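You operate a simulated robot arm through the tools that you are given. There is no shell and no other tool. Be economical: measure what you need, move in short steps, check, and stop when the job is done.

Carry out the task below with a simulated robot arm. There is one attempt and no reset: what you move stays moved.

JOB
Bring the 2 litres in the tank up to 15 per cent with salt.
Fine: go by the plate, stir it in, put the scoop back and shut the lid.

It is judged by the outcome, as a careful person would: the job done as asked, and still so three seconds after it is handed in. It fails if anything else is knocked over, pushed out of place, dropped, spilled or broken. A push-on lid holds only when it is set on centred and level and pressed home; a screw cap is set on level and turned clockwise until tight.

ROBOT AND FRAMES
A 7-joint arm with a two-finger parallel gripper, fixed in place. Base frame: the origin is at the foot of the arm, x ahead of it, y to its left, z up; the work surface is at about z = 660. Lengths are in mm, angles in rad, forces in N, time in s.
With the tool pointing down near the work surface it reaches from about 260 to 760 mm from the base axis. Its first joint turns from -2.897 to 2.897 rad. Payload 3.91 kg.
Tool frame: the origin (TCP) lies between the finger pads and is the grasp point; the fingertips stand 30 mm ahead of it; z points along the fingers, y is the line along which they close. The gripper opens to 110 mm. The fingers are 20 mm wide and 10 mm thick; the gripper's body (48 by 112 mm) begins 55 mm behind the TCP.
Orientation is that of the tool frame in the base frame, as [roll, pitch, yaw] about the fixed x, y, z axes, in that order (R = Rz(yaw) Ry(pitch) Rx(roll)). With the fingers straight down and closing along the base's y, the tool's x points along the base's -x, its y along +y and its z along -z.

CONTROLS
- The arm moves only by the tool apply_moves. Its argument "moves" is a list of rows, each a list of 6 numbers: the shift along the tool's x, y, z in units of 40 mm (1.0 is 40 mm), then the turn, a rotation vector about the tool's x, y, z in units of 4 degrees (1.0 is 4 degrees). In form: [[tx, ty, tz, wx, wy, wz], ...]. A call has 1 to 8 rows; each row shifts and turns the commanded pose from where the row before left it, along the tool's axes as they then stand. "grip" is the finger opening in mm, from 0 to 110, set as the call begins (left out, the last holds). A call with a number of a shift or a turn outside -1 to 1 is refused whole. A row lasts 0.2 s, in which the tool goes at most 50 mm and 0.15 rad; a call with a longer step from one row to the next is refused whole, and so is a gripper value outside its range. A pose out of reach is approached as far as the arm can. The call stops where the force on the tool passes 70 N (or 10 N more than at its start, if that is more) or the arm is blocked; 0.2 s more then pass. The fingers move at their own pace (about 153 mm/s each) and stop on an object; they squeeze with about 23 N. The grip force told is the motor's: it shows also when the fingers shut on nothing. Time passes only in rows, and 0.2 s behind the last, so rows that do not move let the fingers close. The reply holds the time, the measured pose of the TCP, the force on the tool along the base axes, the opening and the grip force, in the units named above and with some noise.
- Cameras (640 x 400 px; columns grow to the right, rows downward): "scene" is fixed at [51.6, -499.7, 1683.4]; the picture's right is [0.58, -0.82, 0.00], its down [-0.59, -0.42, -0.69] and it looks along [0.56, 0.40, -0.72] (base axes); focal length 260 px, centre (320, 200). "wrist" rides on the gripper at [77, 7, -114] in the tool frame; the picture's right is [-0.09, 1.00, 0.00], its down [-0.80, -0.07, -0.59] and it looks along [-0.59, -0.05, 0.80] (tool axes); focal length 270 px, centre (320, 200). There is no depth. A picture from a camera that has moved, and an enlarged one, comes with that camera's place and axes in the base frame and with its lens.
- snapshot(camera): a new picture of that camera. The clock stands still meanwhile.
- raise_lower(by): slides the trunk up (or, below 0, down) by that many mm; the arm rides with it, the base frame stays. It gives what a move gives, with no picture.
- zoom(camera, box): a new picture of the part [left, top, right, bottom] of that camera's present view, enlarged. The clock stands still meanwhile.
- finish_job(): hands the job in; it is judged then, once.

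Work in short steps. Places have to be worked out from the pictures, the camera data and where the tool is seen: move nearer, look again, correct. Check each grasp and each placing, and mend what went wrong. You have 120 turns and 76 pictures in all, those below and enlarged ones among them. Open the gripper and draw the arm clear of the work before you hand the job in, unless the task says otherwise; then end with one line.

The tools are called after "Call:" as name(argument=value, ...) on one line, values as JSON. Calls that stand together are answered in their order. apply_moves: Moves the arm, as the interface text tells. Its arguments: {"type":"object","properties":{"moves":{"type":"array","items":{"type":"array","items":{"type":"number"}}},"grip":{"type":"number"}},"required":["moves"]} The other tools are called the same way: raise_lower (by) slides the trunk up or down; snapshot (camera) takes a picture; zoom (camera, box) takes an enlarged picture of a part of a camera's view; finish_job () hands the job in.

At the start:

```text
t: 0.0
tcp_pos: [435.4, 28.0, 1399.7]
tool_rot: [3.141, 0.0, -3.141]
force: [-0.5, -0.1, -0.5]
finger_gap: 110.2
finger_force: 0.0
trunk travel left (down, up): [-575.0, 35.0]
```

scene: 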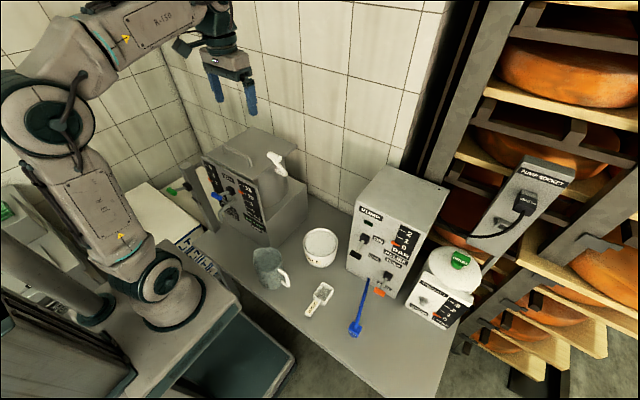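
wrist: 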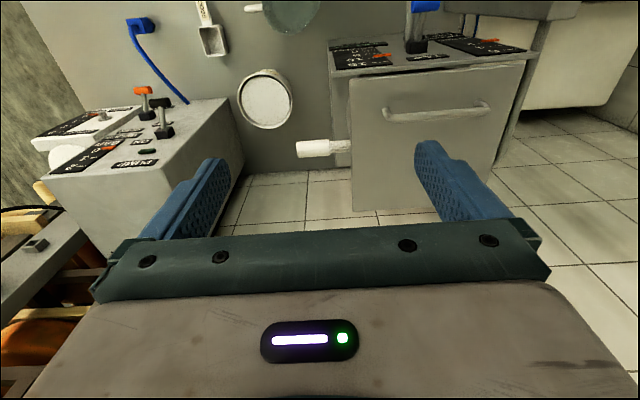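

The scene shows a bench with a tank (with lid and handle?), a bucket, a scoop, a jug and control boxes. I zoom in to read the plates before moving anything.

Call:
zoom(camera="scene", box=[190, 120, 310, 250])

Call:
zoom(camera="scene", box=[340, 160, 490, 340])

Call:
zoom(camera="scene", box=[240, 210, 400, 340])

Call:
zoom(camera="scene", box=[100, 160, 260, 300])

```text
3.08 times, centred on (250, 185) of scene
camera zoom: at [51.6, -499.7, 1683.4], right [0.58, -0.82, 0.0], down [-0.59, -0.42, -0.69], along [0.56, 0.4, -0.72], focal length 800 px, centre (535, 246)
```

zoom: 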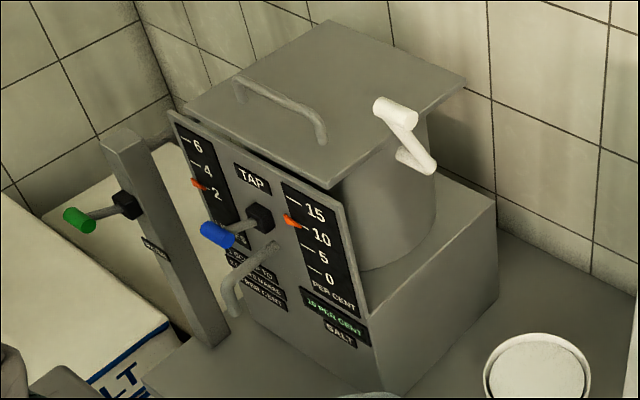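

```text
2.22 times, centred on (415, 250) of scene
camera zoom: at [51.6, -499.7, 1683.4], right [0.58, -0.82, 0.0], down [-0.59, -0.42, -0.69], along [0.56, 0.4, -0.72], focal length 577 px, centre (109, 89)
```

zoom: 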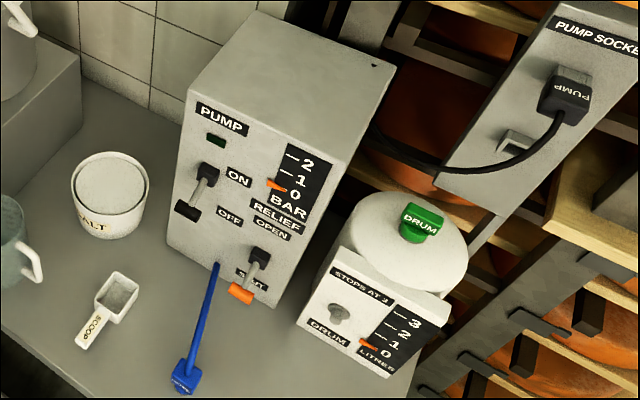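

```text
3.08 times, centred on (320, 275) of scene
camera zoom: at [51.6, -499.7, 1683.4], right [0.58, -0.82, 0.0], down [-0.59, -0.42, -0.69], along [0.56, 0.4, -0.72], focal length 800 px, centre (320, -31)
```

zoom: 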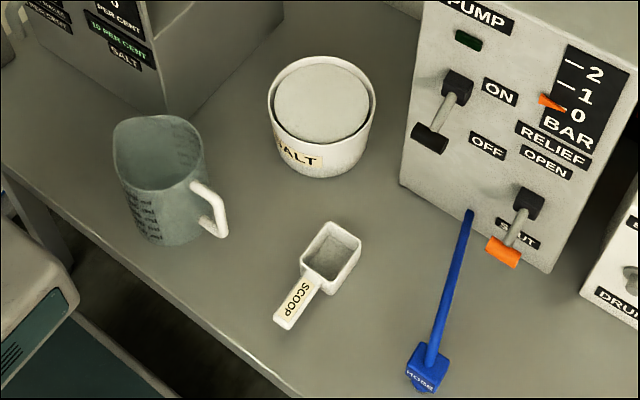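

```text
2.86 times, centred on (180, 230) of scene
camera zoom: at [51.6, -499.7, 1683.4], right [0.58, -0.82, 0.0], down [-0.59, -0.42, -0.69], along [0.56, 0.4, -0.72], focal length 742 px, centre (720, 114)
```

zoom: 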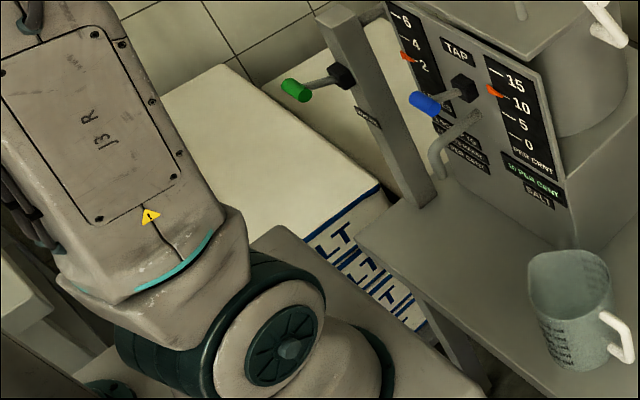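

The tank's plate has text I need; I zoom in tightly.

Call:
zoom(camera="scene", box=[210, 185, 274, 235])

Call:
zoom(camera="scene", box=[200, 150, 264, 200])

Call:
snapshot(camera="wrist")

```text
8.00 times, centred on (242, 210) of scene
camera zoom: at [51.6, -499.7, 1683.4], right [0.58, -0.82, 0.0], down [-0.59, -0.42, -0.69], along [0.56, 0.4, -0.72], focal length 2079 px, centre (944, 120)
```

zoom: 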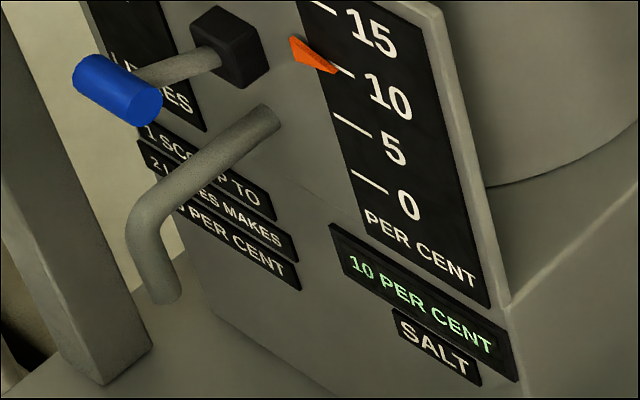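

```text
8.00 times, centred on (232, 175) of scene
camera zoom: at [51.6, -499.7, 1683.4], right [0.58, -0.82, 0.0], down [-0.59, -0.42, -0.69], along [0.56, 0.4, -0.72], focal length 2079 px, centre (1024, 400)
```

zoom: 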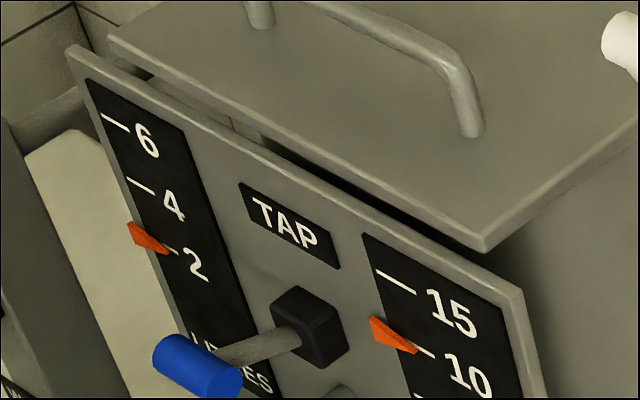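

```text
67 pictures are left
camera wrist: at [357.5, 34.3, 1515.4], right [0.09, 1.0, 0.0], down [0.8, -0.07, 0.59], along [0.59, -0.05, -0.8], focal length 270 px, centre (320, 200)
```

wrist: 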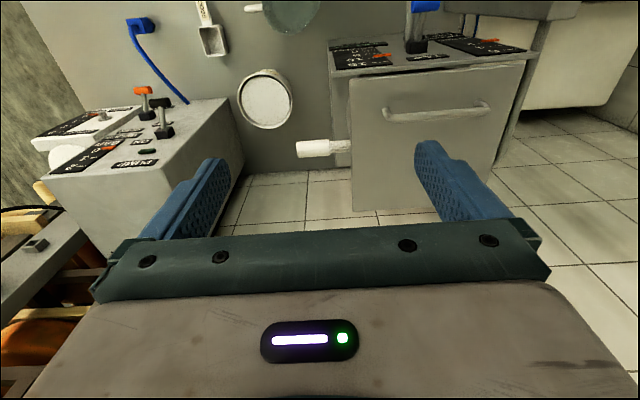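

One scoop to 2 litres makes some per cent, the digit being hidden by the spout. I look closer at the white crank, the green lever's label and the wrist view of the panel.

Call:
zoom(camera="scene", box=[250, 140, 298, 178])

Call:
zoom(camera="scene", box=[155, 170, 235, 235])

Call:
zoom(camera="wrist", box=[320, 0, 560, 150])

```text
10.53 times, centred on (274, 159) of scene
camera zoom: at [51.6, -499.7, 1683.4], right [0.58, -0.82, 0.0], down [-0.59, -0.42, -0.69], along [0.56, 0.4, -0.72], focal length 2735 px, centre (804, 632)
```

zoom: 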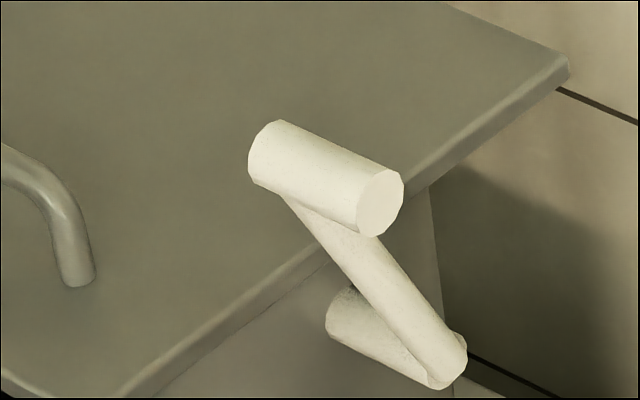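

```text
6.15 times, centred on (195, 202) of scene
camera zoom: at [51.6, -499.7, 1683.4], right [0.58, -0.82, 0.0], down [-0.59, -0.42, -0.69], along [0.56, 0.4, -0.72], focal length 1599 px, centre (1089, 185)
```

zoom: 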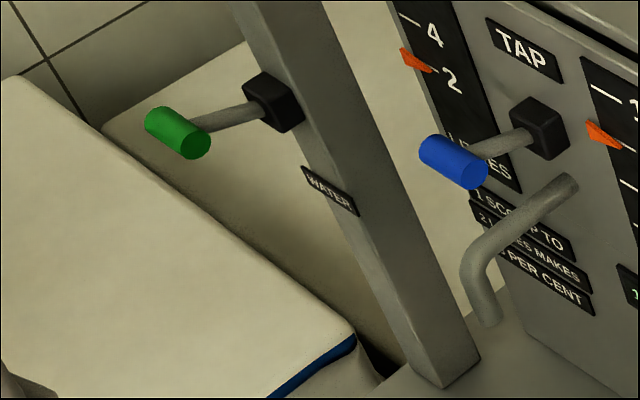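

```text
2.67 times, centred on (440, 75) of wrist
camera zoom: at [357.5, 34.3, 1515.4], right [0.09, 1.0, 0.0], down [0.8, -0.07, 0.59], along [0.59, -0.05, -0.8], focal length 721 px, centre (0, 533)
```

zoom: 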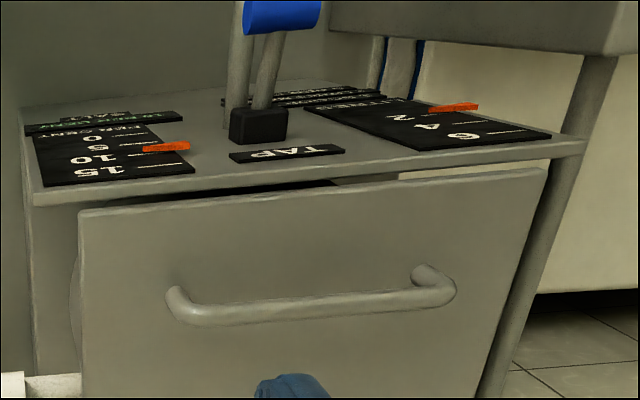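

The crank turns about a y axis on the tank's right side. I move the wrist camera in front of the panel to read the plate's number.

Call:
apply_moves(moves=[[0.42, 0.54, 0.625, 0, 0, 0], [0.42, 0.54, 0.625, 0, 0, 0], [0.42, 0.54, 0.625, 0, 0, 0], [0.42, 0.54, 0.625, 0, 0, 0], [0.42, 0.54, 0.625, 0, 0, 0], [0.42, 0.54, 0.625, 0, 0, 0], [0.42, 0.54, 0.625, 0, 0, 0], [0.42, 0.54, 0.625, 0, 0, 0]])

Call:
snapshot(camera="wrist")

```text
t: 1.8
tcp_pos: [301.5, 199.9, 1200.6]
tool_rot: [-3.142, 0.001, 3.142]
force: [-0.4, 0.9, -0.1]
finger_gap: 109.7
finger_force: 0.0
trunk travel left (down, up): [-575.0, 35.0]
```

```text
63 pictures are left
camera wrist: at [222.7, 206.7, 1315.0], right [0.09, 1.0, 0.0], down [0.8, -0.07, 0.6], along [0.59, -0.05, -0.8], focal length 270 px, centre (320, 200)
```

wrist: 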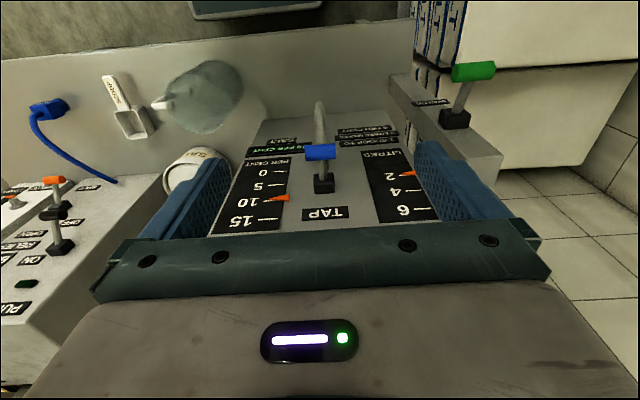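

The plate is in view; I enlarge it.

Call:
zoom(camera="wrist", box=[330, 115, 410, 165])

Call:
zoom(camera="wrist", box=[230, 130, 300, 235])

Call:
zoom(camera="wrist", box=[90, 50, 250, 150])

```text
8.00 times, centred on (370, 140) of wrist
camera zoom: at [222.7, 206.7, 1315.0], right [0.09, 1.0, 0.0], down [0.8, -0.07, 0.6], along [0.59, -0.05, -0.8], focal length 2162 px, centre (-80, 680)
```

zoom: 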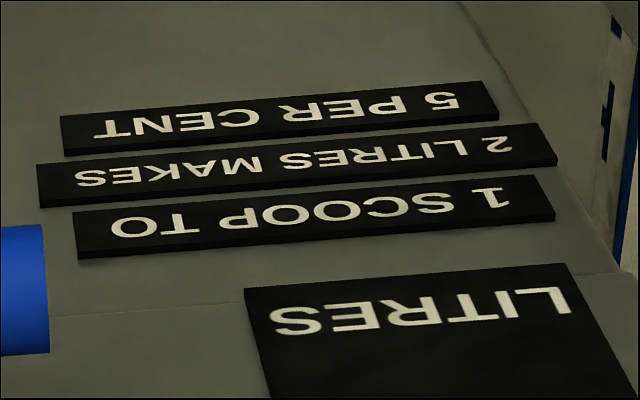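

```text
3.81 times, centred on (265, 182) of wrist
camera zoom: at [222.7, 206.7, 1315.0], right [0.09, 1.0, 0.0], down [0.8, -0.07, 0.6], along [0.59, -0.05, -0.8], focal length 1030 px, centre (530, 267)
```

zoom: 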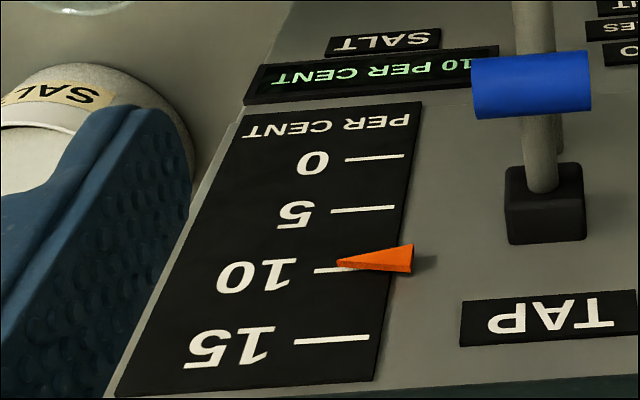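

```text
4.00 times, centred on (170, 100) of wrist
camera zoom: at [222.7, 206.7, 1315.0], right [0.09, 1.0, 0.0], down [0.8, -0.07, 0.6], along [0.59, -0.05, -0.8], focal length 1081 px, centre (920, 600)
```

zoom: 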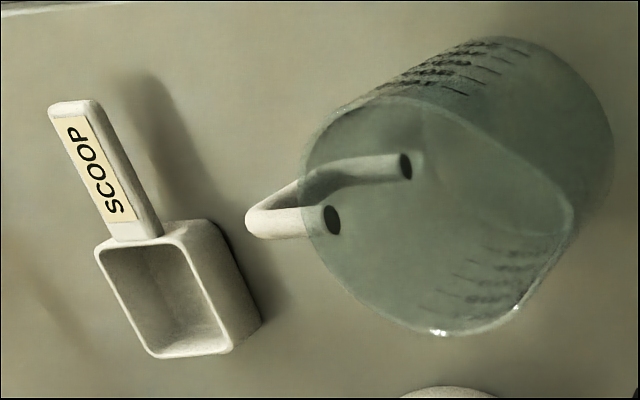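

One scoop makes 5 per cent in 2 litres and the tank reads 10, so one level scoop is needed. Next I look at the lid from above to find its hinge and handle.

Call:
apply_moves(moves=[[-0.5, 0, -0.75, 0, 0, 0], [-0.74, 0, -0.75, 0, 0, 0], [-0.74, 0, -0.75, 0, 0, 0], [-0.74, 0, -0.75, 0, 0, 0], [-0.74, 0, -0.75, 0, 0, 0]])

Call:
snapshot(camera="wrist")

Call:
zoom(camera="scene", box=[200, 110, 300, 172])

```text
t: 3.0
tcp_pos: [437.9, 202.5, 1348.9]
tool_rot: [-3.14, -0.002, -3.141]
force: [0.2, 0.5, -0.7]
finger_gap: 109.9
finger_force: 0.1
trunk travel left (down, up): [-575.0, 35.0]
```

```text
59 pictures are left
camera wrist: at [360.3, 207.2, 1465.1], right [0.09, 1.0, 0.0], down [0.8, -0.07, 0.59], along [0.59, -0.05, -0.8], focal length 270 px, centre (320, 200)
```

wrist: 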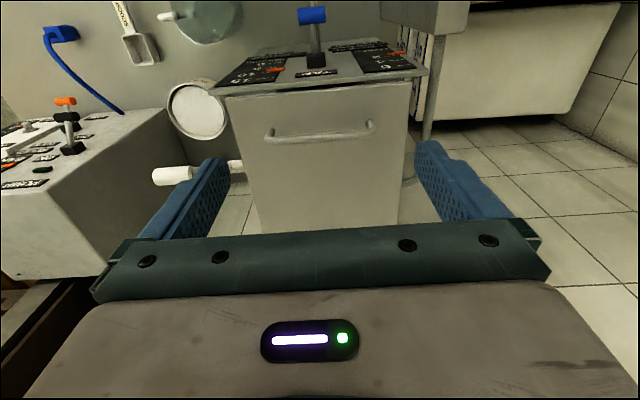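

```text
6.40 times, centred on (250, 141) of scene
camera zoom: at [51.6, -499.7, 1683.4], right [0.58, -0.82, 0.0], down [-0.59, -0.42, -0.69], along [0.56, 0.4, -0.72], focal length 1663 px, centre (768, 578)
```

zoom: 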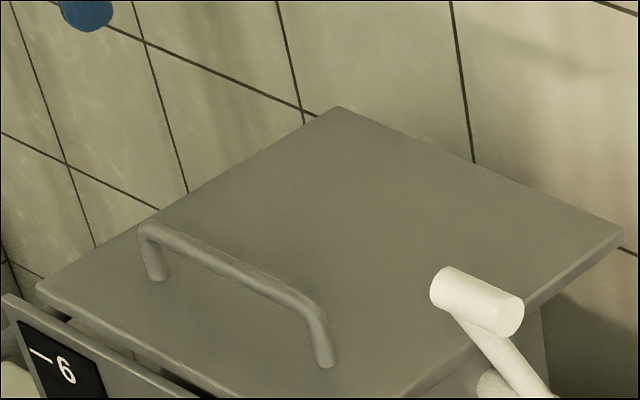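

The lid hinges at the back (x≈712), its bar handle runs along y at about x 502, y 130–262, z≈1120. I turn the gripper 90° so it closes along x, coming down to about z 1190.

Call:
apply_moves(moves=[[0, 0, 0.17, 0, 0, -1], [0, 0, 0.17, 0, 0, -1], [0, 0, 0.17, 0, 0, -1], [0, 0, 0.17, 0, 0, -1], [0, 0, 0.17, 0, 0, -1], [0, 0, 0.17, 0, 0, -1], [0, 0, 0.17, 0, 0, -1], [0, 0, 0.17, 0, 0, -1]])

Call:
apply_moves(moves=[[0, 0, 0.17, 0, 0, -1], [0, 0, 0.17, 0, 0, -1], [0, 0, 0.17, 0, 0, -1], [0, 0, 0.17, 0, 0, -1], [0, 0, 0.17, 0, 0, -1], [0, 0, 0.17, 0, 0, -1], [0, 0, 0.17, 0, 0, -1], [0, 0, 0.17, 0, 0, -1]])

Call:
apply_moves(moves=[[0, 0, 0.17, 0, 0, -1], [0, 0, 0.17, 0, 0, -1], [0, 0, 0.17, 0, 0, -1], [0, 0, 0.17, 0, 0, -1], [0, 0, 0.17, 0, 0, -1], [0, 0, 0.17, 0, 0, -1], [0, 0, 0, 0, 0, -0.5]])

Call:
snapshot(camera="wrist")

```text
t: 4.8
tcp_pos: [438.4, 202.4, 1296.2]
tool_rot: [3.141, 0.0, -2.581]
force: [1.4, 0.1, -0.5]
finger_gap: 109.9
finger_force: 0.0
trunk travel left (down, up): [-575.0, 35.0]
```

```text
t: 6.6
tcp_pos: [438.1, 199.5, 1241.9]
tool_rot: [3.14, -0.001, -2.021]
force: [0.7, 0.4, -0.1]
finger_gap: 109.9
finger_force: 0.0
trunk travel left (down, up): [-575.0, 35.0]
```

```text
t: 8.2
tcp_pos: [439.3, 201.2, 1200.2]
tool_rot: [-3.141, -0.001, -1.57]
force: [0.6, 0.6, 0.0]
finger_gap: 110.0
finger_force: 0.1
trunk travel left (down, up): [-575.0, 35.0]
```

```text
57 pictures are left
camera wrist: at [432.0, 123.4, 1315.6], right [-1.0, 0.09, 0.0], down [0.07, 0.8, 0.59], along [0.05, 0.59, -0.8], focal length 270 px, centre (320, 200)
```

wrist: 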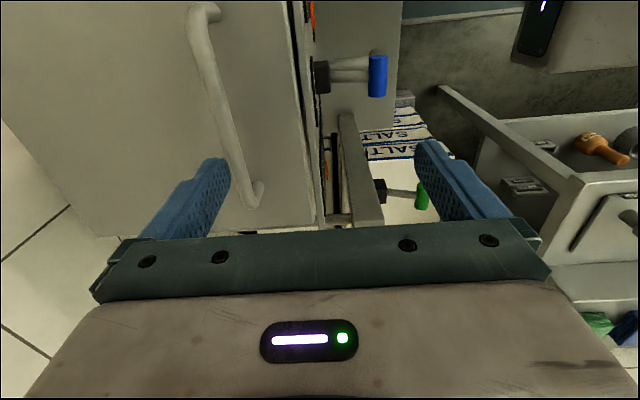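

The handle sits near x 504, y 121–268, z≈1122. I narrow the gripper to 50, centre over the bar and descend.

Call:
apply_moves(grip=50, moves=[[0, -0.8, 0, 0, 0, 0], [0, -0.82, 0, 0, 0, 0], [0, 0, 0.5, 0, 0, 0], [0, 0, 0.5, 0, 0, 0]])

Call:
snapshot(camera="wrist")

Call:
zoom(camera="scene", box=[200, 90, 300, 172])

```text
t: 9.2
tcp_pos: [504.2, 199.1, 1161.5]
tool_rot: [3.141, -0.001, -1.57]
force: [-0.2, -0.5, -0.4]
finger_gap: 49.7
finger_force: 0.1
trunk travel left (down, up): [-575.0, 35.0]
```

```text
56 pictures are left
camera wrist: at [497.0, 121.2, 1276.5], right [-1.0, 0.09, 0.0], down [0.07, 0.8, 0.59], along [0.05, 0.59, -0.8], focal length 270 px, centre (320, 200)
```

wrist: 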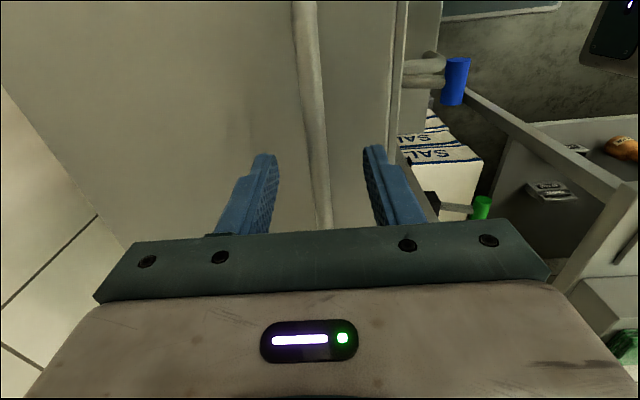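

```text
4.88 times, centred on (250, 131) of scene
camera zoom: at [51.6, -499.7, 1683.4], right [0.58, -0.82, 0.0], down [-0.59, -0.42, -0.69], along [0.56, 0.4, -0.72], focal length 1268 px, centre (662, 537)
```

zoom: 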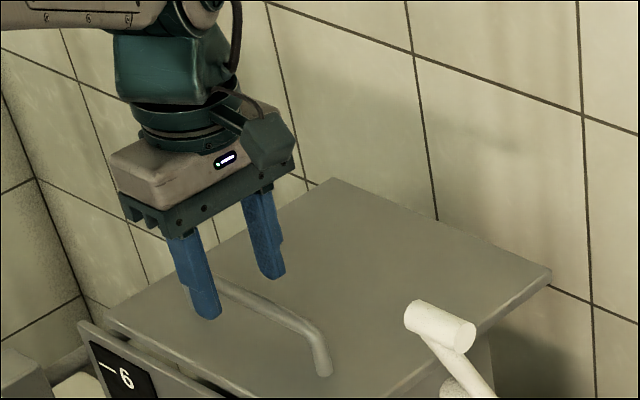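

The fingers straddle the bar. I descend about 36 mm and look at force, then close.

Call:
apply_moves(moves=[[0, 0, 0.3, 0, 0, 0], [0, 0, 0.3, 0, 0, 0], [0, 0, 0.3, 0, 0, 0], [0, 0, 0, 0, 0, 0]])

Call:
zoom(camera="scene", box=[200, 90, 300, 172])

```text
t: 10.2
tcp_pos: [504.2, 200.7, 1124.8]
tool_rot: [-3.141, 0.001, -1.571]
force: [-0.2, 0.4, 0.0]
finger_gap: 50.2
finger_force: 0.1
trunk travel left (down, up): [-575.0, 35.0]
```

```text
4.88 times, centred on (250, 131) of scene
camera zoom: at [51.6, -499.7, 1683.4], right [0.58, -0.82, 0.0], down [-0.59, -0.42, -0.69], along [0.56, 0.4, -0.72], focal length 1268 px, centre (662, 537)
```

zoom: 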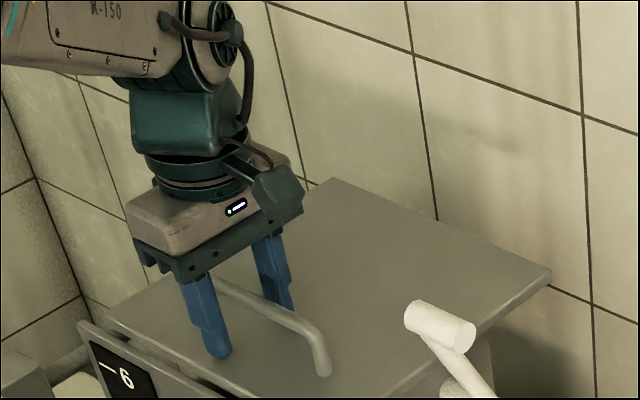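

No contact yet and the bar is between the pads; I close the gripper and lift a few mm to see the lid's response.

Call:
apply_moves(grip=0, moves=[[0, 0, 0, 0, 0, 0], [0, 0, 0, 0, 0, 0], [0, 0, 0, 0, 0, 0], [0, 0, -0.25, 0, 0, 0], [0, 0, -0.25, 0, 0, 0]])

Call:
zoom(camera="scene", box=[200, 90, 300, 172])

```text
t: 11.4
tcp_pos: [509.7, 200.1, 1141.5]
tool_rot: [3.139, -0.001, -1.575]
force: [32.5, -1.5, -10.0]
finger_gap: 11.2
finger_force: 45.2
trunk travel left (down, up): [-575.0, 35.0]
```

```text
4.88 times, centred on (250, 131) of scene
camera zoom: at [51.6, -499.7, 1683.4], right [0.58, -0.82, 0.0], down [-0.59, -0.42, -0.69], along [0.56, 0.4, -0.72], focal length 1268 px, centre (662, 537)
```

zoom: 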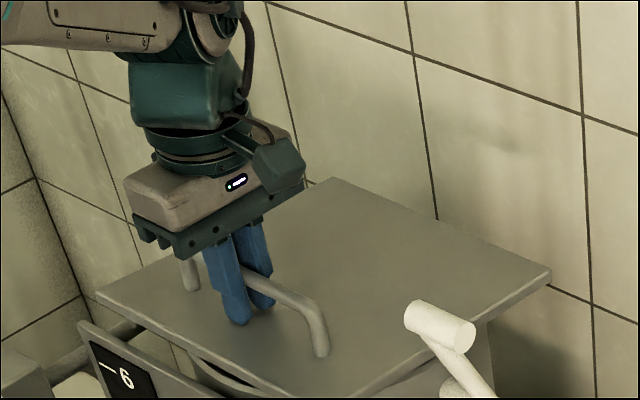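

The lid is coming up, hinged at the back, and the bar was about 10 mm further on. I follow the arc (hinge ≈ x 712, z 1082) with the tool kept downward.

Call:
apply_moves(moves=[[0, -0.325, 0, 0, 0, 0], [0, -0.175, -0.5, 0, 0, 0], [0, -0.275, -0.5, 0, 0, 0], [0, -0.35, -0.525, 0, 0, 0], [0, -0.475, -0.5, 0, 0, 0]])

Call:
zoom(camera="scene", box=[180, 50, 320, 172])

```text
t: 12.6
tcp_pos: [560.5, 201.8, 1231.7]
tool_rot: [-3.134, 0.003, -1.567]
force: [-27.0, -2.8, 28.5]
finger_gap: 11.3
finger_force: 45.2
trunk travel left (down, up): [-575.0, 35.0]
```

```text
3.28 times, centred on (250, 111) of scene
camera zoom: at [51.6, -499.7, 1683.4], right [0.58, -0.82, 0.0], down [-0.59, -0.42, -0.69], along [0.56, 0.4, -0.72], focal length 852 px, centre (550, 492)
```

zoom: 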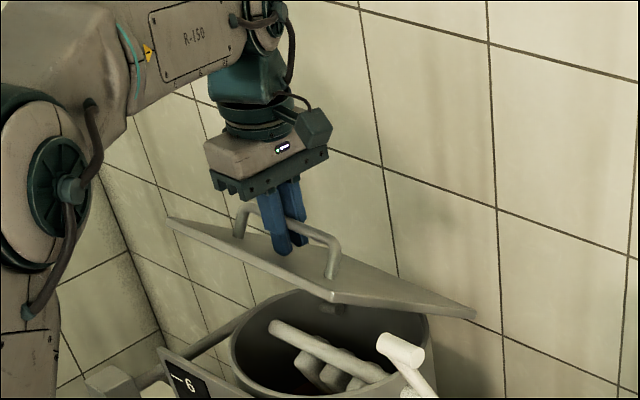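

The lid is about 30° open with the arc a bit larger than assumed (hinge ≈ x 720, z 1088, radius 215). I carry on with the corrected arc.

Call:
apply_moves(moves=[[0, -0.15, -0.475, 0, 0, 0], [0, -0.35, -0.3, 0, 0, 0], [0, -0.375, -0.3, 0, 0, 0], [0, -0.4, -0.225, 0, 0, 0]])

Call:
zoom(camera="scene", box=[180, 50, 320, 172])

```text
t: 13.6
tcp_pos: [621.3, 202.0, 1273.5]
tool_rot: [3.138, -0.003, -1.571]
force: [7.6, -2.1, -14.2]
finger_gap: 11.5
finger_force: 44.8
trunk travel left (down, up): [-575.0, 35.0]
```

```text
3.28 times, centred on (250, 111) of scene
camera zoom: at [51.6, -499.7, 1683.4], right [0.58, -0.82, 0.0], down [-0.59, -0.42, -0.69], along [0.56, 0.4, -0.72], focal length 852 px, centre (550, 492)
```

zoom: 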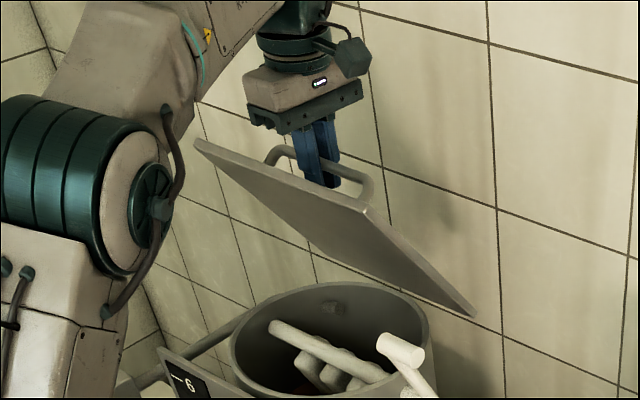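

The lid is about 50° open; forces are small. I continue along the arc.

Call:
apply_moves(moves=[[0, -0.45, -0.075, 0, 0, 0], [0, -0.45, -0.15, 0, 0, 0], [0, -0.45, -0.125, 0, 0, 0], [0, -0.45, -0.075, 0, 0, 0]])

Call:
zoom(camera="scene", box=[180, 30, 320, 172])

```text
t: 14.6
tcp_pos: [665.3, 200.5, 1288.7]
tool_rot: [3.141, 0.001, -1.567]
force: [0.6, 10.9, -1.7]
finger_gap: 11.7
finger_force: 44.6
out of reach, approached as far as the arm can: row 3, 4
trunk travel left (down, up): [-575.0, 35.0]
```

```text
2.82 times, centred on (250, 101) of scene
camera zoom: at [51.6, -499.7, 1683.4], right [0.58, -0.82, 0.0], down [-0.59, -0.42, -0.69], along [0.56, 0.4, -0.72], focal length 732 px, centre (517, 479)
```

zoom: 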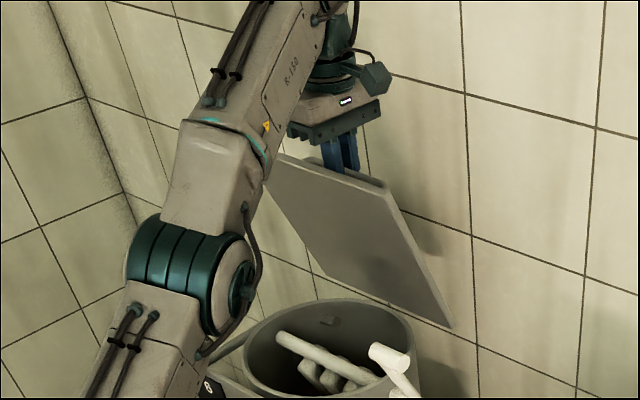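

At x≈665 the arm is at its reach limit with the lid about 65° up. At this angle a falling lid would just press the bar forward against the front finger, so I loosen the grip slightly to test whether the hinge holds the lid by itself.

Call:
apply_moves(grip=24, moves=[[0, 0, 0, 0, 0, 0], [0, 0, 0, 0, 0, 0], [0, 0, 0, 0, 0, 0]])

Call:
snapshot(camera="wrist")

Call:
zoom(camera="scene", box=[220, 40, 310, 120])

```text
t: 15.4
tcp_pos: [666.3, 197.8, 1289.0]
tool_rot: [-3.14, 0.0, -1.57]
force: [0.4, 0.5, 0.7]
finger_gap: 24.2
finger_force: 0.0
trunk travel left (down, up): [-575.0, 35.0]
```

```text
49 pictures are left
camera wrist: at [659.5, 118.9, 1403.6], right [-1.0, 0.09, 0.0], down [0.07, 0.8, 0.59], along [0.05, 0.59, -0.8], focal length 270 px, centre (320, 200)
```

wrist: 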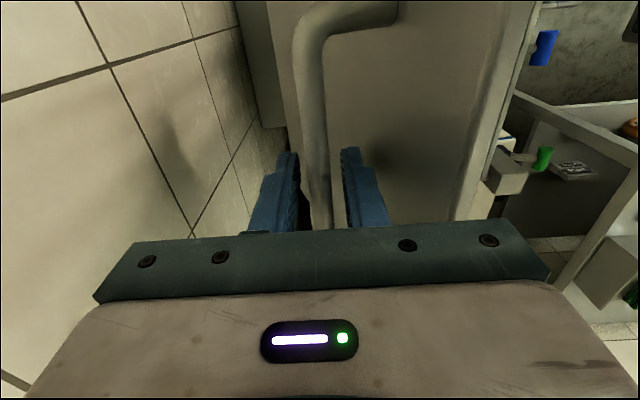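

```text
5.00 times, centred on (265, 80) of scene
camera zoom: at [51.6, -499.7, 1683.4], right [0.58, -0.82, 0.0], down [-0.59, -0.42, -0.69], along [0.56, 0.4, -0.72], focal length 1299 px, centre (595, 800)
```

zoom: 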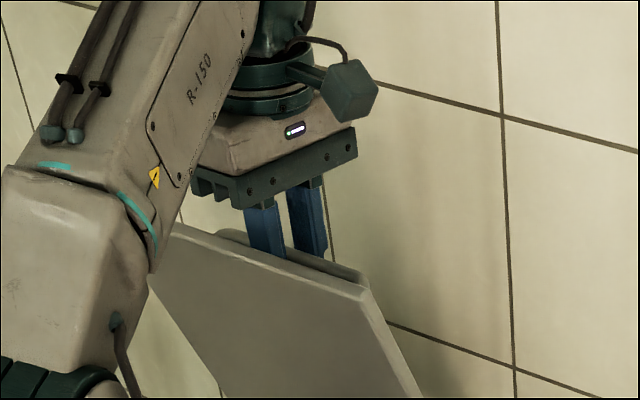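

The bar sits free between the fingers with zero force: the hinge holds the lid open by itself. I raise the trunk to lift the fingers straight up off the bar.

Call:
raise_lower(by=34)

Call:
zoom(camera="scene", box=[220, 30, 310, 110])

```text
t: 16.2
tcp_pos: [666.7, 197.4, 1322.1]
tool_rot: [-3.141, 0.001, -1.571]
force: [0.0, -0.4, 0.0]
finger_gap: 24.0
finger_force: 0.1
trunk travel left (down, up): [-609.0, 1.0]
```

```text
5.00 times, centred on (265, 70) of scene
camera zoom: at [51.6, -499.7, 1683.4], right [0.58, -0.82, 0.0], down [-0.59, -0.42, -0.69], along [0.56, 0.4, -0.72], focal length 1299 px, centre (595, 850)
```

zoom: 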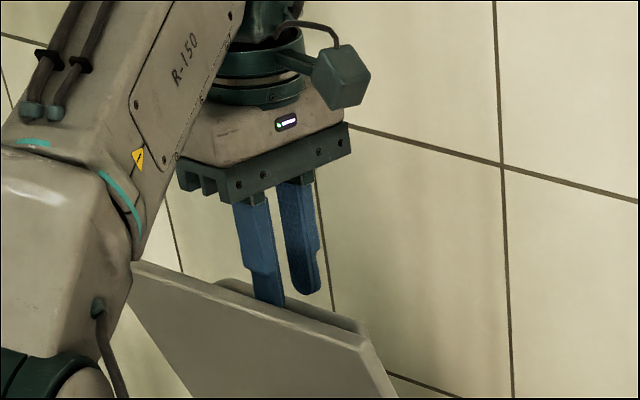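

The fingertips are about level with the top of the bar. I try going up further and then sideways toward −y.

Call:
apply_moves(moves=[[0, 0, -0.25, 0, 0, 0], [0.1, 0, -0.25, 0, 0, 0], [0.2, 0, -0.25, 0, 0, 0]])

Call:
zoom(camera="scene", box=[220, 30, 310, 110])

```text
t: 17.0
tcp_pos: [658.5, 187.0, 1343.7]
tool_rot: [-3.138, 0.0, -1.57]
force: [0.2, 0.7, -0.1]
finger_gap: 23.9
finger_force: 0.1
out of reach, approached as far as the arm can: row 1, 2, 3
trunk travel left (down, up): [-609.0, 1.0]
```

```text
5.00 times, centred on (265, 70) of scene
camera zoom: at [51.6, -499.7, 1683.4], right [0.58, -0.82, 0.0], down [-0.59, -0.42, -0.69], along [0.56, 0.4, -0.72], focal length 1299 px, centre (595, 850)
```

zoom: 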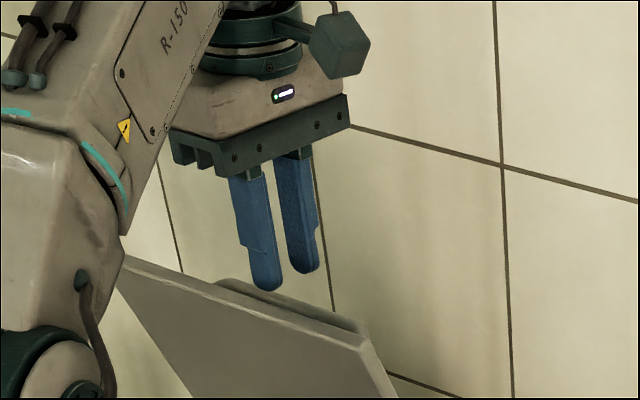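

The tips are above the bar. I slide toward −y and up until well clear of the lid edge.

Call:
apply_moves(moves=[[0.8, 0, -0.2, 0, 0, 0], [0.8, 0, -0.2, 0, 0, 0], [0.8, 0, -0.2, 0, 0, 0], [0.8, 0, -0.2, 0, 0, 0], [0.8, 0, -0.1, 0, 0, 0]])

```text
t: 18.2
tcp_pos: [658.1, 26.5, 1380.3]
tool_rot: [-3.141, 0.0, -1.571]
force: [-0.1, 0.1, 0.2]
finger_gap: 24.1
finger_force: 0.0
trunk travel left (down, up): [-609.0, 1.0]
```

Clear of the lid. Now I go over the scoop at about x 400, y −240, still high, then turn the gripper back.

Call:
apply_moves(moves=[[0.83, 0.81, 0, 0, 0, 0], [0.83, 0.81, 0, 0, 0, 0], [0.83, 0.81, 0, 0, 0, 0], [0.83, 0.81, 0, 0, 0, 0], [0.83, 0.81, 0, 0, 0, 0], [0.83, 0.81, 0, 0, 0, 0], [0.83, 0.81, 0, 0, 0, 0], [0.83, 0.81, 0, 0, 0, 0]])

Call:
apply_moves(grip=60, moves=[[0, 0, 0.25, 0, 0, 1], [0, 0, 0.25, 0, 0, 1], [0, 0, 0.25, 0, 0, 1], [0, 0, 0.25, 0, 0, 1], [0, 0, 0.25, 0, 0, 1], [0, 0, 0.25, 0, 0, 1], [0, 0, 0.25, 0, 0, 1], [0, 0, 0.25, 0, 0, 1]])

Call:
apply_moves(moves=[[0, 0, 0.25, 0, 0, 1], [0, 0, 0.25, 0, 0, 1], [0, 0, 0.25, 0, 0, 1], [0, 0, 0.25, 0, 0, 1], [0, 0, 0.25, 0, 0, 1], [0, 0, 0.25, 0, 0, 1], [0, 0, 0.25, 0, 0, 1], [0, 0, 0.25, 0, 0, 1]])

Call:
apply_moves(moves=[[0, 0, 0, 0, 0, 1], [0, 0, 0, 0, 0, 1], [0, 0, 0, 0, 0, 1], [0, 0, 0, 0, 0, 1], [0, 0, 0, 0, 0, 1], [0, 0, 0, 0, 0, 1], [0, 0, 0, 0, 0, 0.5]])

Call:
raise_lower(by=-300)

Call:
snapshot(camera="wrist")

Call:
snapshot(camera="scene")

```text
t: 20.0
tcp_pos: [399.6, -239.3, 1380.7]
tool_rot: [-3.14, -0.002, -1.57]
force: [-0.4, -0.1, 1.0]
finger_gap: 24.0
finger_force: 0.1
trunk travel left (down, up): [-609.0, 1.0]
```

```text
t: 21.8
tcp_pos: [399.3, -238.3, 1298.7]
tool_rot: [3.141, 0.0, -2.131]
force: [-0.3, 0.1, -0.1]
finger_gap: 60.0
finger_force: 0.0
trunk travel left (down, up): [-609.0, 1.0]
```

```text
t: 23.6
tcp_pos: [397.5, -238.4, 1219.8]
tool_rot: [-3.141, 0.001, -2.691]
force: [-0.5, -0.2, -0.3]
finger_gap: 60.0
finger_force: 0.0
trunk travel left (down, up): [-609.0, 1.0]
```

```text
t: 25.2
tcp_pos: [397.7, -237.8, 1218.2]
tool_rot: [3.141, 0.0, 3.141]
force: [0.4, 0.7, -0.9]
finger_gap: 60.1
finger_force: 0.0
trunk travel left (down, up): [-609.0, 1.0]
```

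```text
t: 28.2
tcp_pos: [397.3, -238.8, 919.7]
tool_rot: [-3.14, 0.0, 3.141]
force: [0.1, -0.2, 0.5]
finger_gap: 59.8
finger_force: 0.0
trunk travel left (down, up): [-309.0, 301.0]
```

```text
45 pictures are left
camera wrist: at [320.0, -232.4, 1034.0], right [0.09, 1.0, 0.0], down [0.8, -0.07, 0.59], along [0.59, -0.05, -0.8], focal length 270 px, centre (320, 200)
```

wrist: 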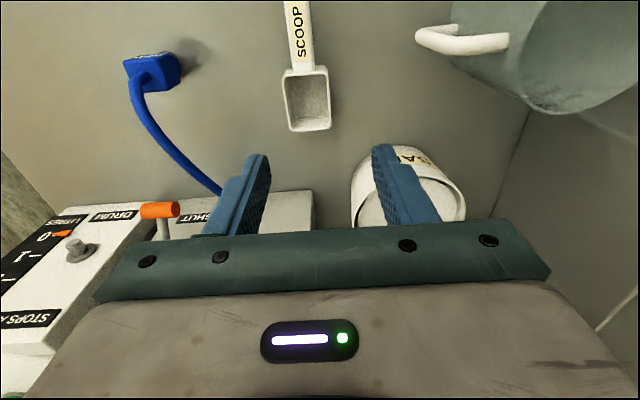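

```text
44 pictures are left
```

scene: 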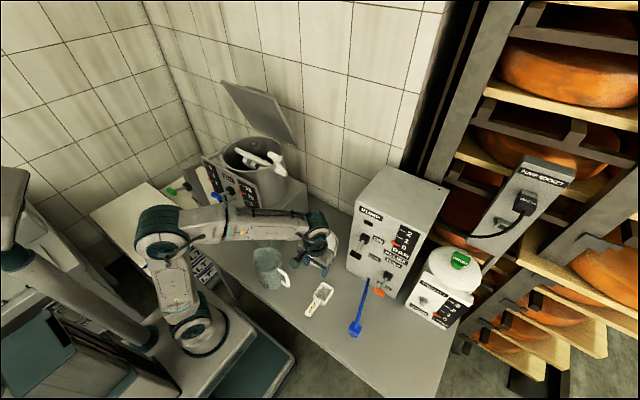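

The lid stays open. The scoop lies along x: bowl x≈380–452, y≈−253, handle from x≈300 to 380. I come down over the handle near the bowl and look again.

Call:
apply_moves(moves=[[0.4, -0.175, 0.75, 0, 0, 0], [0.4, -0.175, 0.75, 0, 0, 0], [0, 0, 0.75, 0, 0, 0], [0, 0, 0.75, 0, 0, 0], [0, 0, 0.75, 0, 0, 0]])

Call:
snapshot(camera="wrist")

Call:
zoom(camera="scene", box=[270, 240, 370, 330])

```text
t: 29.4
tcp_pos: [365.0, -252.4, 769.1]
tool_rot: [-3.141, 0.001, -3.141]
force: [0.1, -0.1, -0.6]
finger_gap: 59.9
finger_force: 0.1
trunk travel left (down, up): [-309.0, 301.0]
```

```text
43 pictures are left
camera wrist: at [287.5, -247.5, 884.1], right [0.09, 1.0, 0.0], down [0.8, -0.07, 0.59], along [0.59, -0.05, -0.8], focal length 270 px, centre (320, 200)
```

wrist: 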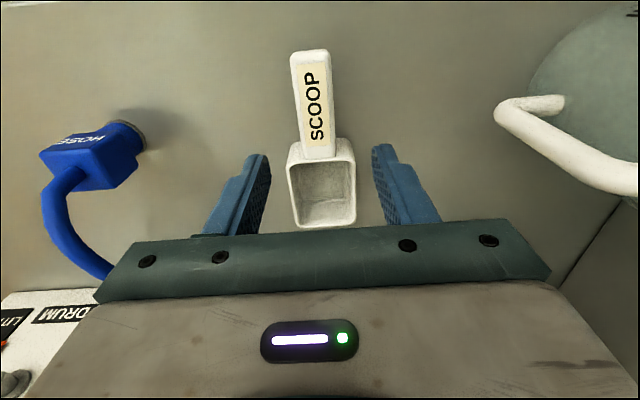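

```text
4.44 times, centred on (320, 285) of scene
camera zoom: at [51.6, -499.7, 1683.4], right [0.58, -0.82, 0.0], down [-0.59, -0.42, -0.69], along [0.56, 0.4, -0.72], focal length 1155 px, centre (320, -178)
```

zoom: 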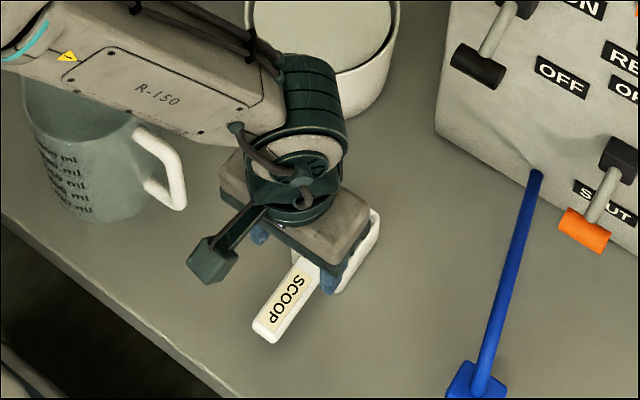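

The handle lines up under the gripper (y≈−255, root at x≈380). I descend to z≈702 with the fingertips just above the bench and close on the handle.

Call:
apply_moves(moves=[[0, -0.06, 0.6, 0, 0, 0], [0, 0, 0.6, 0, 0, 0], [0, 0, 0.45, 0, 0, 0], [0, 0, 0, 0, 0, 0]])

Call:
apply_moves(grip=0, moves=[[0, 0, 0, 0, 0, 0], [0, 0, 0, 0, 0, 0], [0, 0, 0, 0, 0, 0]])

Call:
snapshot(camera="wrist")

```text
t: 30.4
tcp_pos: [365.1, -254.8, 702.5]
tool_rot: [-3.141, 0.001, 3.142]
force: [-0.3, -0.7, 0.2]
finger_gap: 60.0
finger_force: 0.1
trunk travel left (down, up): [-309.0, 301.0]
```

```text
t: 31.2
tcp_pos: [363.8, -255.3, 703.0]
tool_rot: [3.141, -0.001, -3.141]
force: [0.6, 0.0, 0.4]
finger_gap: 25.4
finger_force: 23.0
trunk travel left (down, up): [-309.0, 301.0]
```

```text
41 pictures are left
camera wrist: at [287.2, -249.4, 817.7], right [0.09, 1.0, 0.0], down [0.8, -0.07, 0.59], along [0.59, -0.05, -0.8], focal length 270 px, centre (320, 200)
```

wrist: 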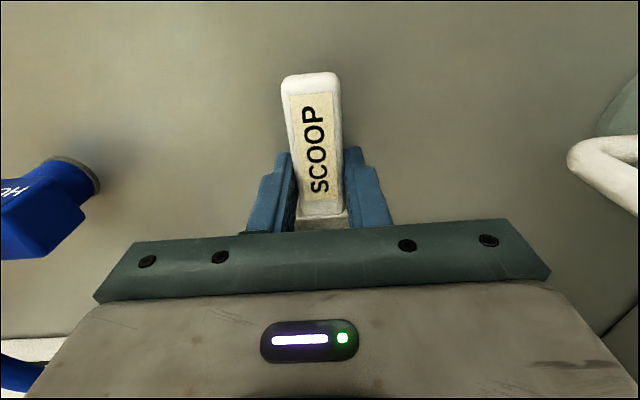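

The handle is held at 25 mm. I lift to about z 860 and check the hold.

Call:
apply_moves(moves=[[0, 0, -0.5, 0, 0, 0], [0, 0, -0.85, 0, 0, 0], [0, 0, -0.85, 0, 0, 0], [0, 0, -0.85, 0, 0, 0], [0, 0, -0.85, 0, 0, 0]])

Call:
snapshot(camera="wrist")

Call:
zoom(camera="scene", box=[270, 210, 370, 300])

```text
t: 32.4
tcp_pos: [364.0, -254.2, 861.1]
tool_rot: [-3.142, -0.001, -3.142]
force: [0.1, -0.3, -0.3]
finger_gap: 0.0
finger_force: 22.6
trunk travel left (down, up): [-309.0, 301.0]
```

```text
40 pictures are left
camera wrist: at [287.3, -248.3, 976.3], right [0.09, 1.0, 0.0], down [0.8, -0.07, 0.59], along [0.59, -0.05, -0.8], focal length 270 px, centre (320, 200)
```

wrist: 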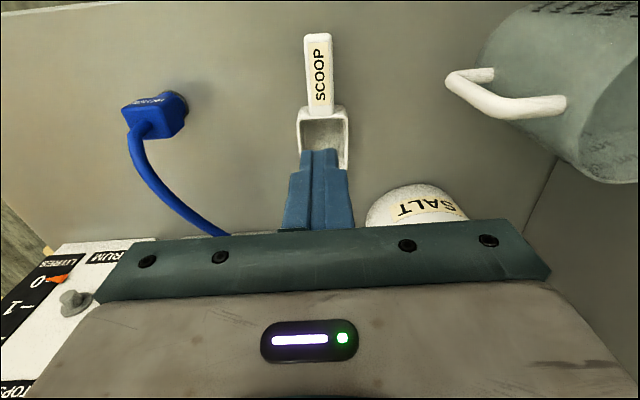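

```text
4.44 times, centred on (320, 255) of scene
camera zoom: at [51.6, -499.7, 1683.4], right [0.58, -0.82, 0.0], down [-0.59, -0.42, -0.69], along [0.56, 0.4, -0.72], focal length 1155 px, centre (320, -44)
```

zoom: 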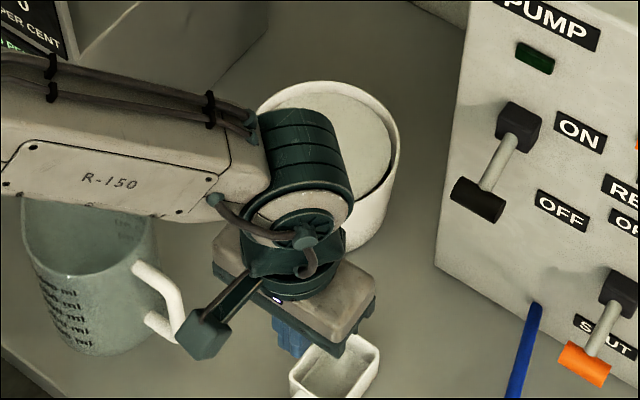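

The pads only caught the handle with their tips: it lies lower, at z≈682, and the scoop is still in place. I reopen and go down to z≈692.

Call:
apply_moves(grip=60, moves=[[0, 0, 0.8, 0, 0, 0], [0, 0, 0.8, 0, 0, 0], [0, 0, 0.8, 0, 0, 0], [0, 0, 0.8, 0, 0, 0], [0, 0, 0.8, 0, 0, 0], [0, 0, 0.15, 0, 0, 0], [0, 0, 0.08, 0, 0, 0]])

Call:
apply_moves(grip=0, moves=[[0, 0, 0, 0, 0, 0], [0, 0, 0, 0, 0, 0], [0, 0, 0, 0, 0, 0], [0, 0, -0.3, 0, 0, 0], [0, 0, -0.3, 0, 0, 0]])

Call:
snapshot(camera="wrist")

```text
t: 34.0
tcp_pos: [365.9, -253.4, 690.0]
tool_rot: [3.141, -0.001, -3.141]
force: [0.5, 1.3, -0.3]
finger_gap: 60.2
finger_force: 0.2
trunk travel left (down, up): [-309.0, 301.0]
```

```text
t: 35.2
tcp_pos: [365.5, -253.9, 713.3]
tool_rot: [-3.141, 0.0, -3.141]
force: [-0.1, -0.1, -1.3]
finger_gap: 25.0
finger_force: 22.9
trunk travel left (down, up): [-309.0, 301.0]
```

```text
38 pictures are left
camera wrist: at [288.5, -248.5, 828.8], right [0.09, 1.0, 0.0], down [0.8, -0.07, 0.59], along [0.59, -0.05, -0.8], focal length 270 px, centre (320, 200)
```

wrist: 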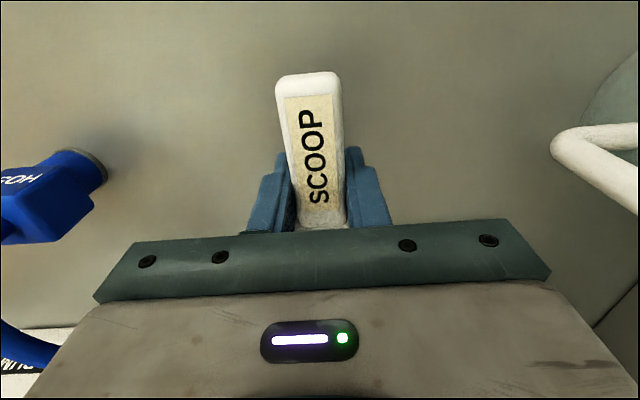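

The scoop is held now. I lift to z≈880 and carry it over the salt tub, whose rim centre I judge at about (576, −127, 745).

Call:
apply_moves(moves=[[0, 0, -0.7, 0, 0, 0], [0, 0, -0.7, 0, 0, 0], [0, 0, -0.7, 0, 0, 0], [0, 0, -0.7, 0, 0, 0], [0, 0, -0.7, 0, 0, 0], [0, 0, -0.65, 0, 0, 0]])

Call:
apply_moves(moves=[[-0.59, 0.4, 0, 0, 0, 0], [-0.59, 0.4, 0, 0, 0, 0], [-0.59, 0.4, 0, 0, 0, 0], [-0.59, 0.4, 0, 0, 0, 0], [-0.59, 0.4, 0, 0, 0, 0], [-0.59, 0.4, 0, 0, 0, 0], [-0.59, 0.4, 0, 0, 0, 0], [-0.59, 0.4, 0, 0, 0, 0]])

Call:
snapshot(camera="wrist")

Call:
zoom(camera="scene", box=[270, 180, 370, 270])

```text
t: 36.6
tcp_pos: [365.2, -254.7, 879.4]
tool_rot: [3.141, -0.001, 3.141]
force: [0.2, 0.2, -0.3]
finger_gap: 25.1
finger_force: 23.0
trunk travel left (down, up): [-309.0, 301.0]
```

```text
t: 38.4
tcp_pos: [553.8, -126.1, 876.3]
tool_rot: [-3.141, 0.0, 3.142]
force: [-0.4, 0.1, -0.1]
finger_gap: 25.0
finger_force: 23.0
trunk travel left (down, up): [-309.0, 301.0]
```

```text
37 pictures are left
camera wrist: at [476.1, -119.7, 992.3], right [0.09, 1.0, 0.0], down [0.8, -0.07, 0.59], along [0.59, -0.05, -0.8], focal length 270 px, centre (320, 200)
```

wrist: 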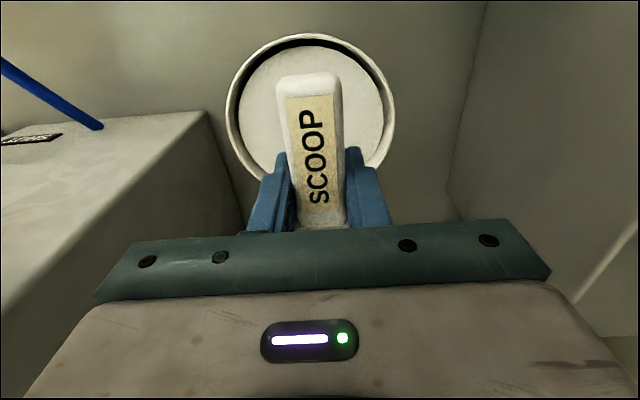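

```text
4.44 times, centred on (320, 225) of scene
camera zoom: at [51.6, -499.7, 1683.4], right [0.58, -0.82, 0.0], down [-0.59, -0.42, -0.69], along [0.56, 0.4, -0.72], focal length 1155 px, centre (320, 89)
```

zoom: 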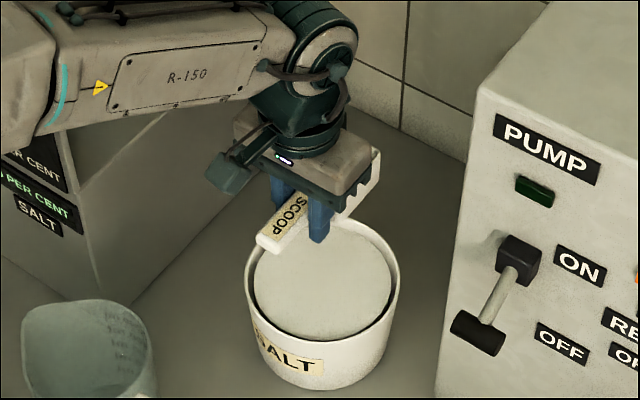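

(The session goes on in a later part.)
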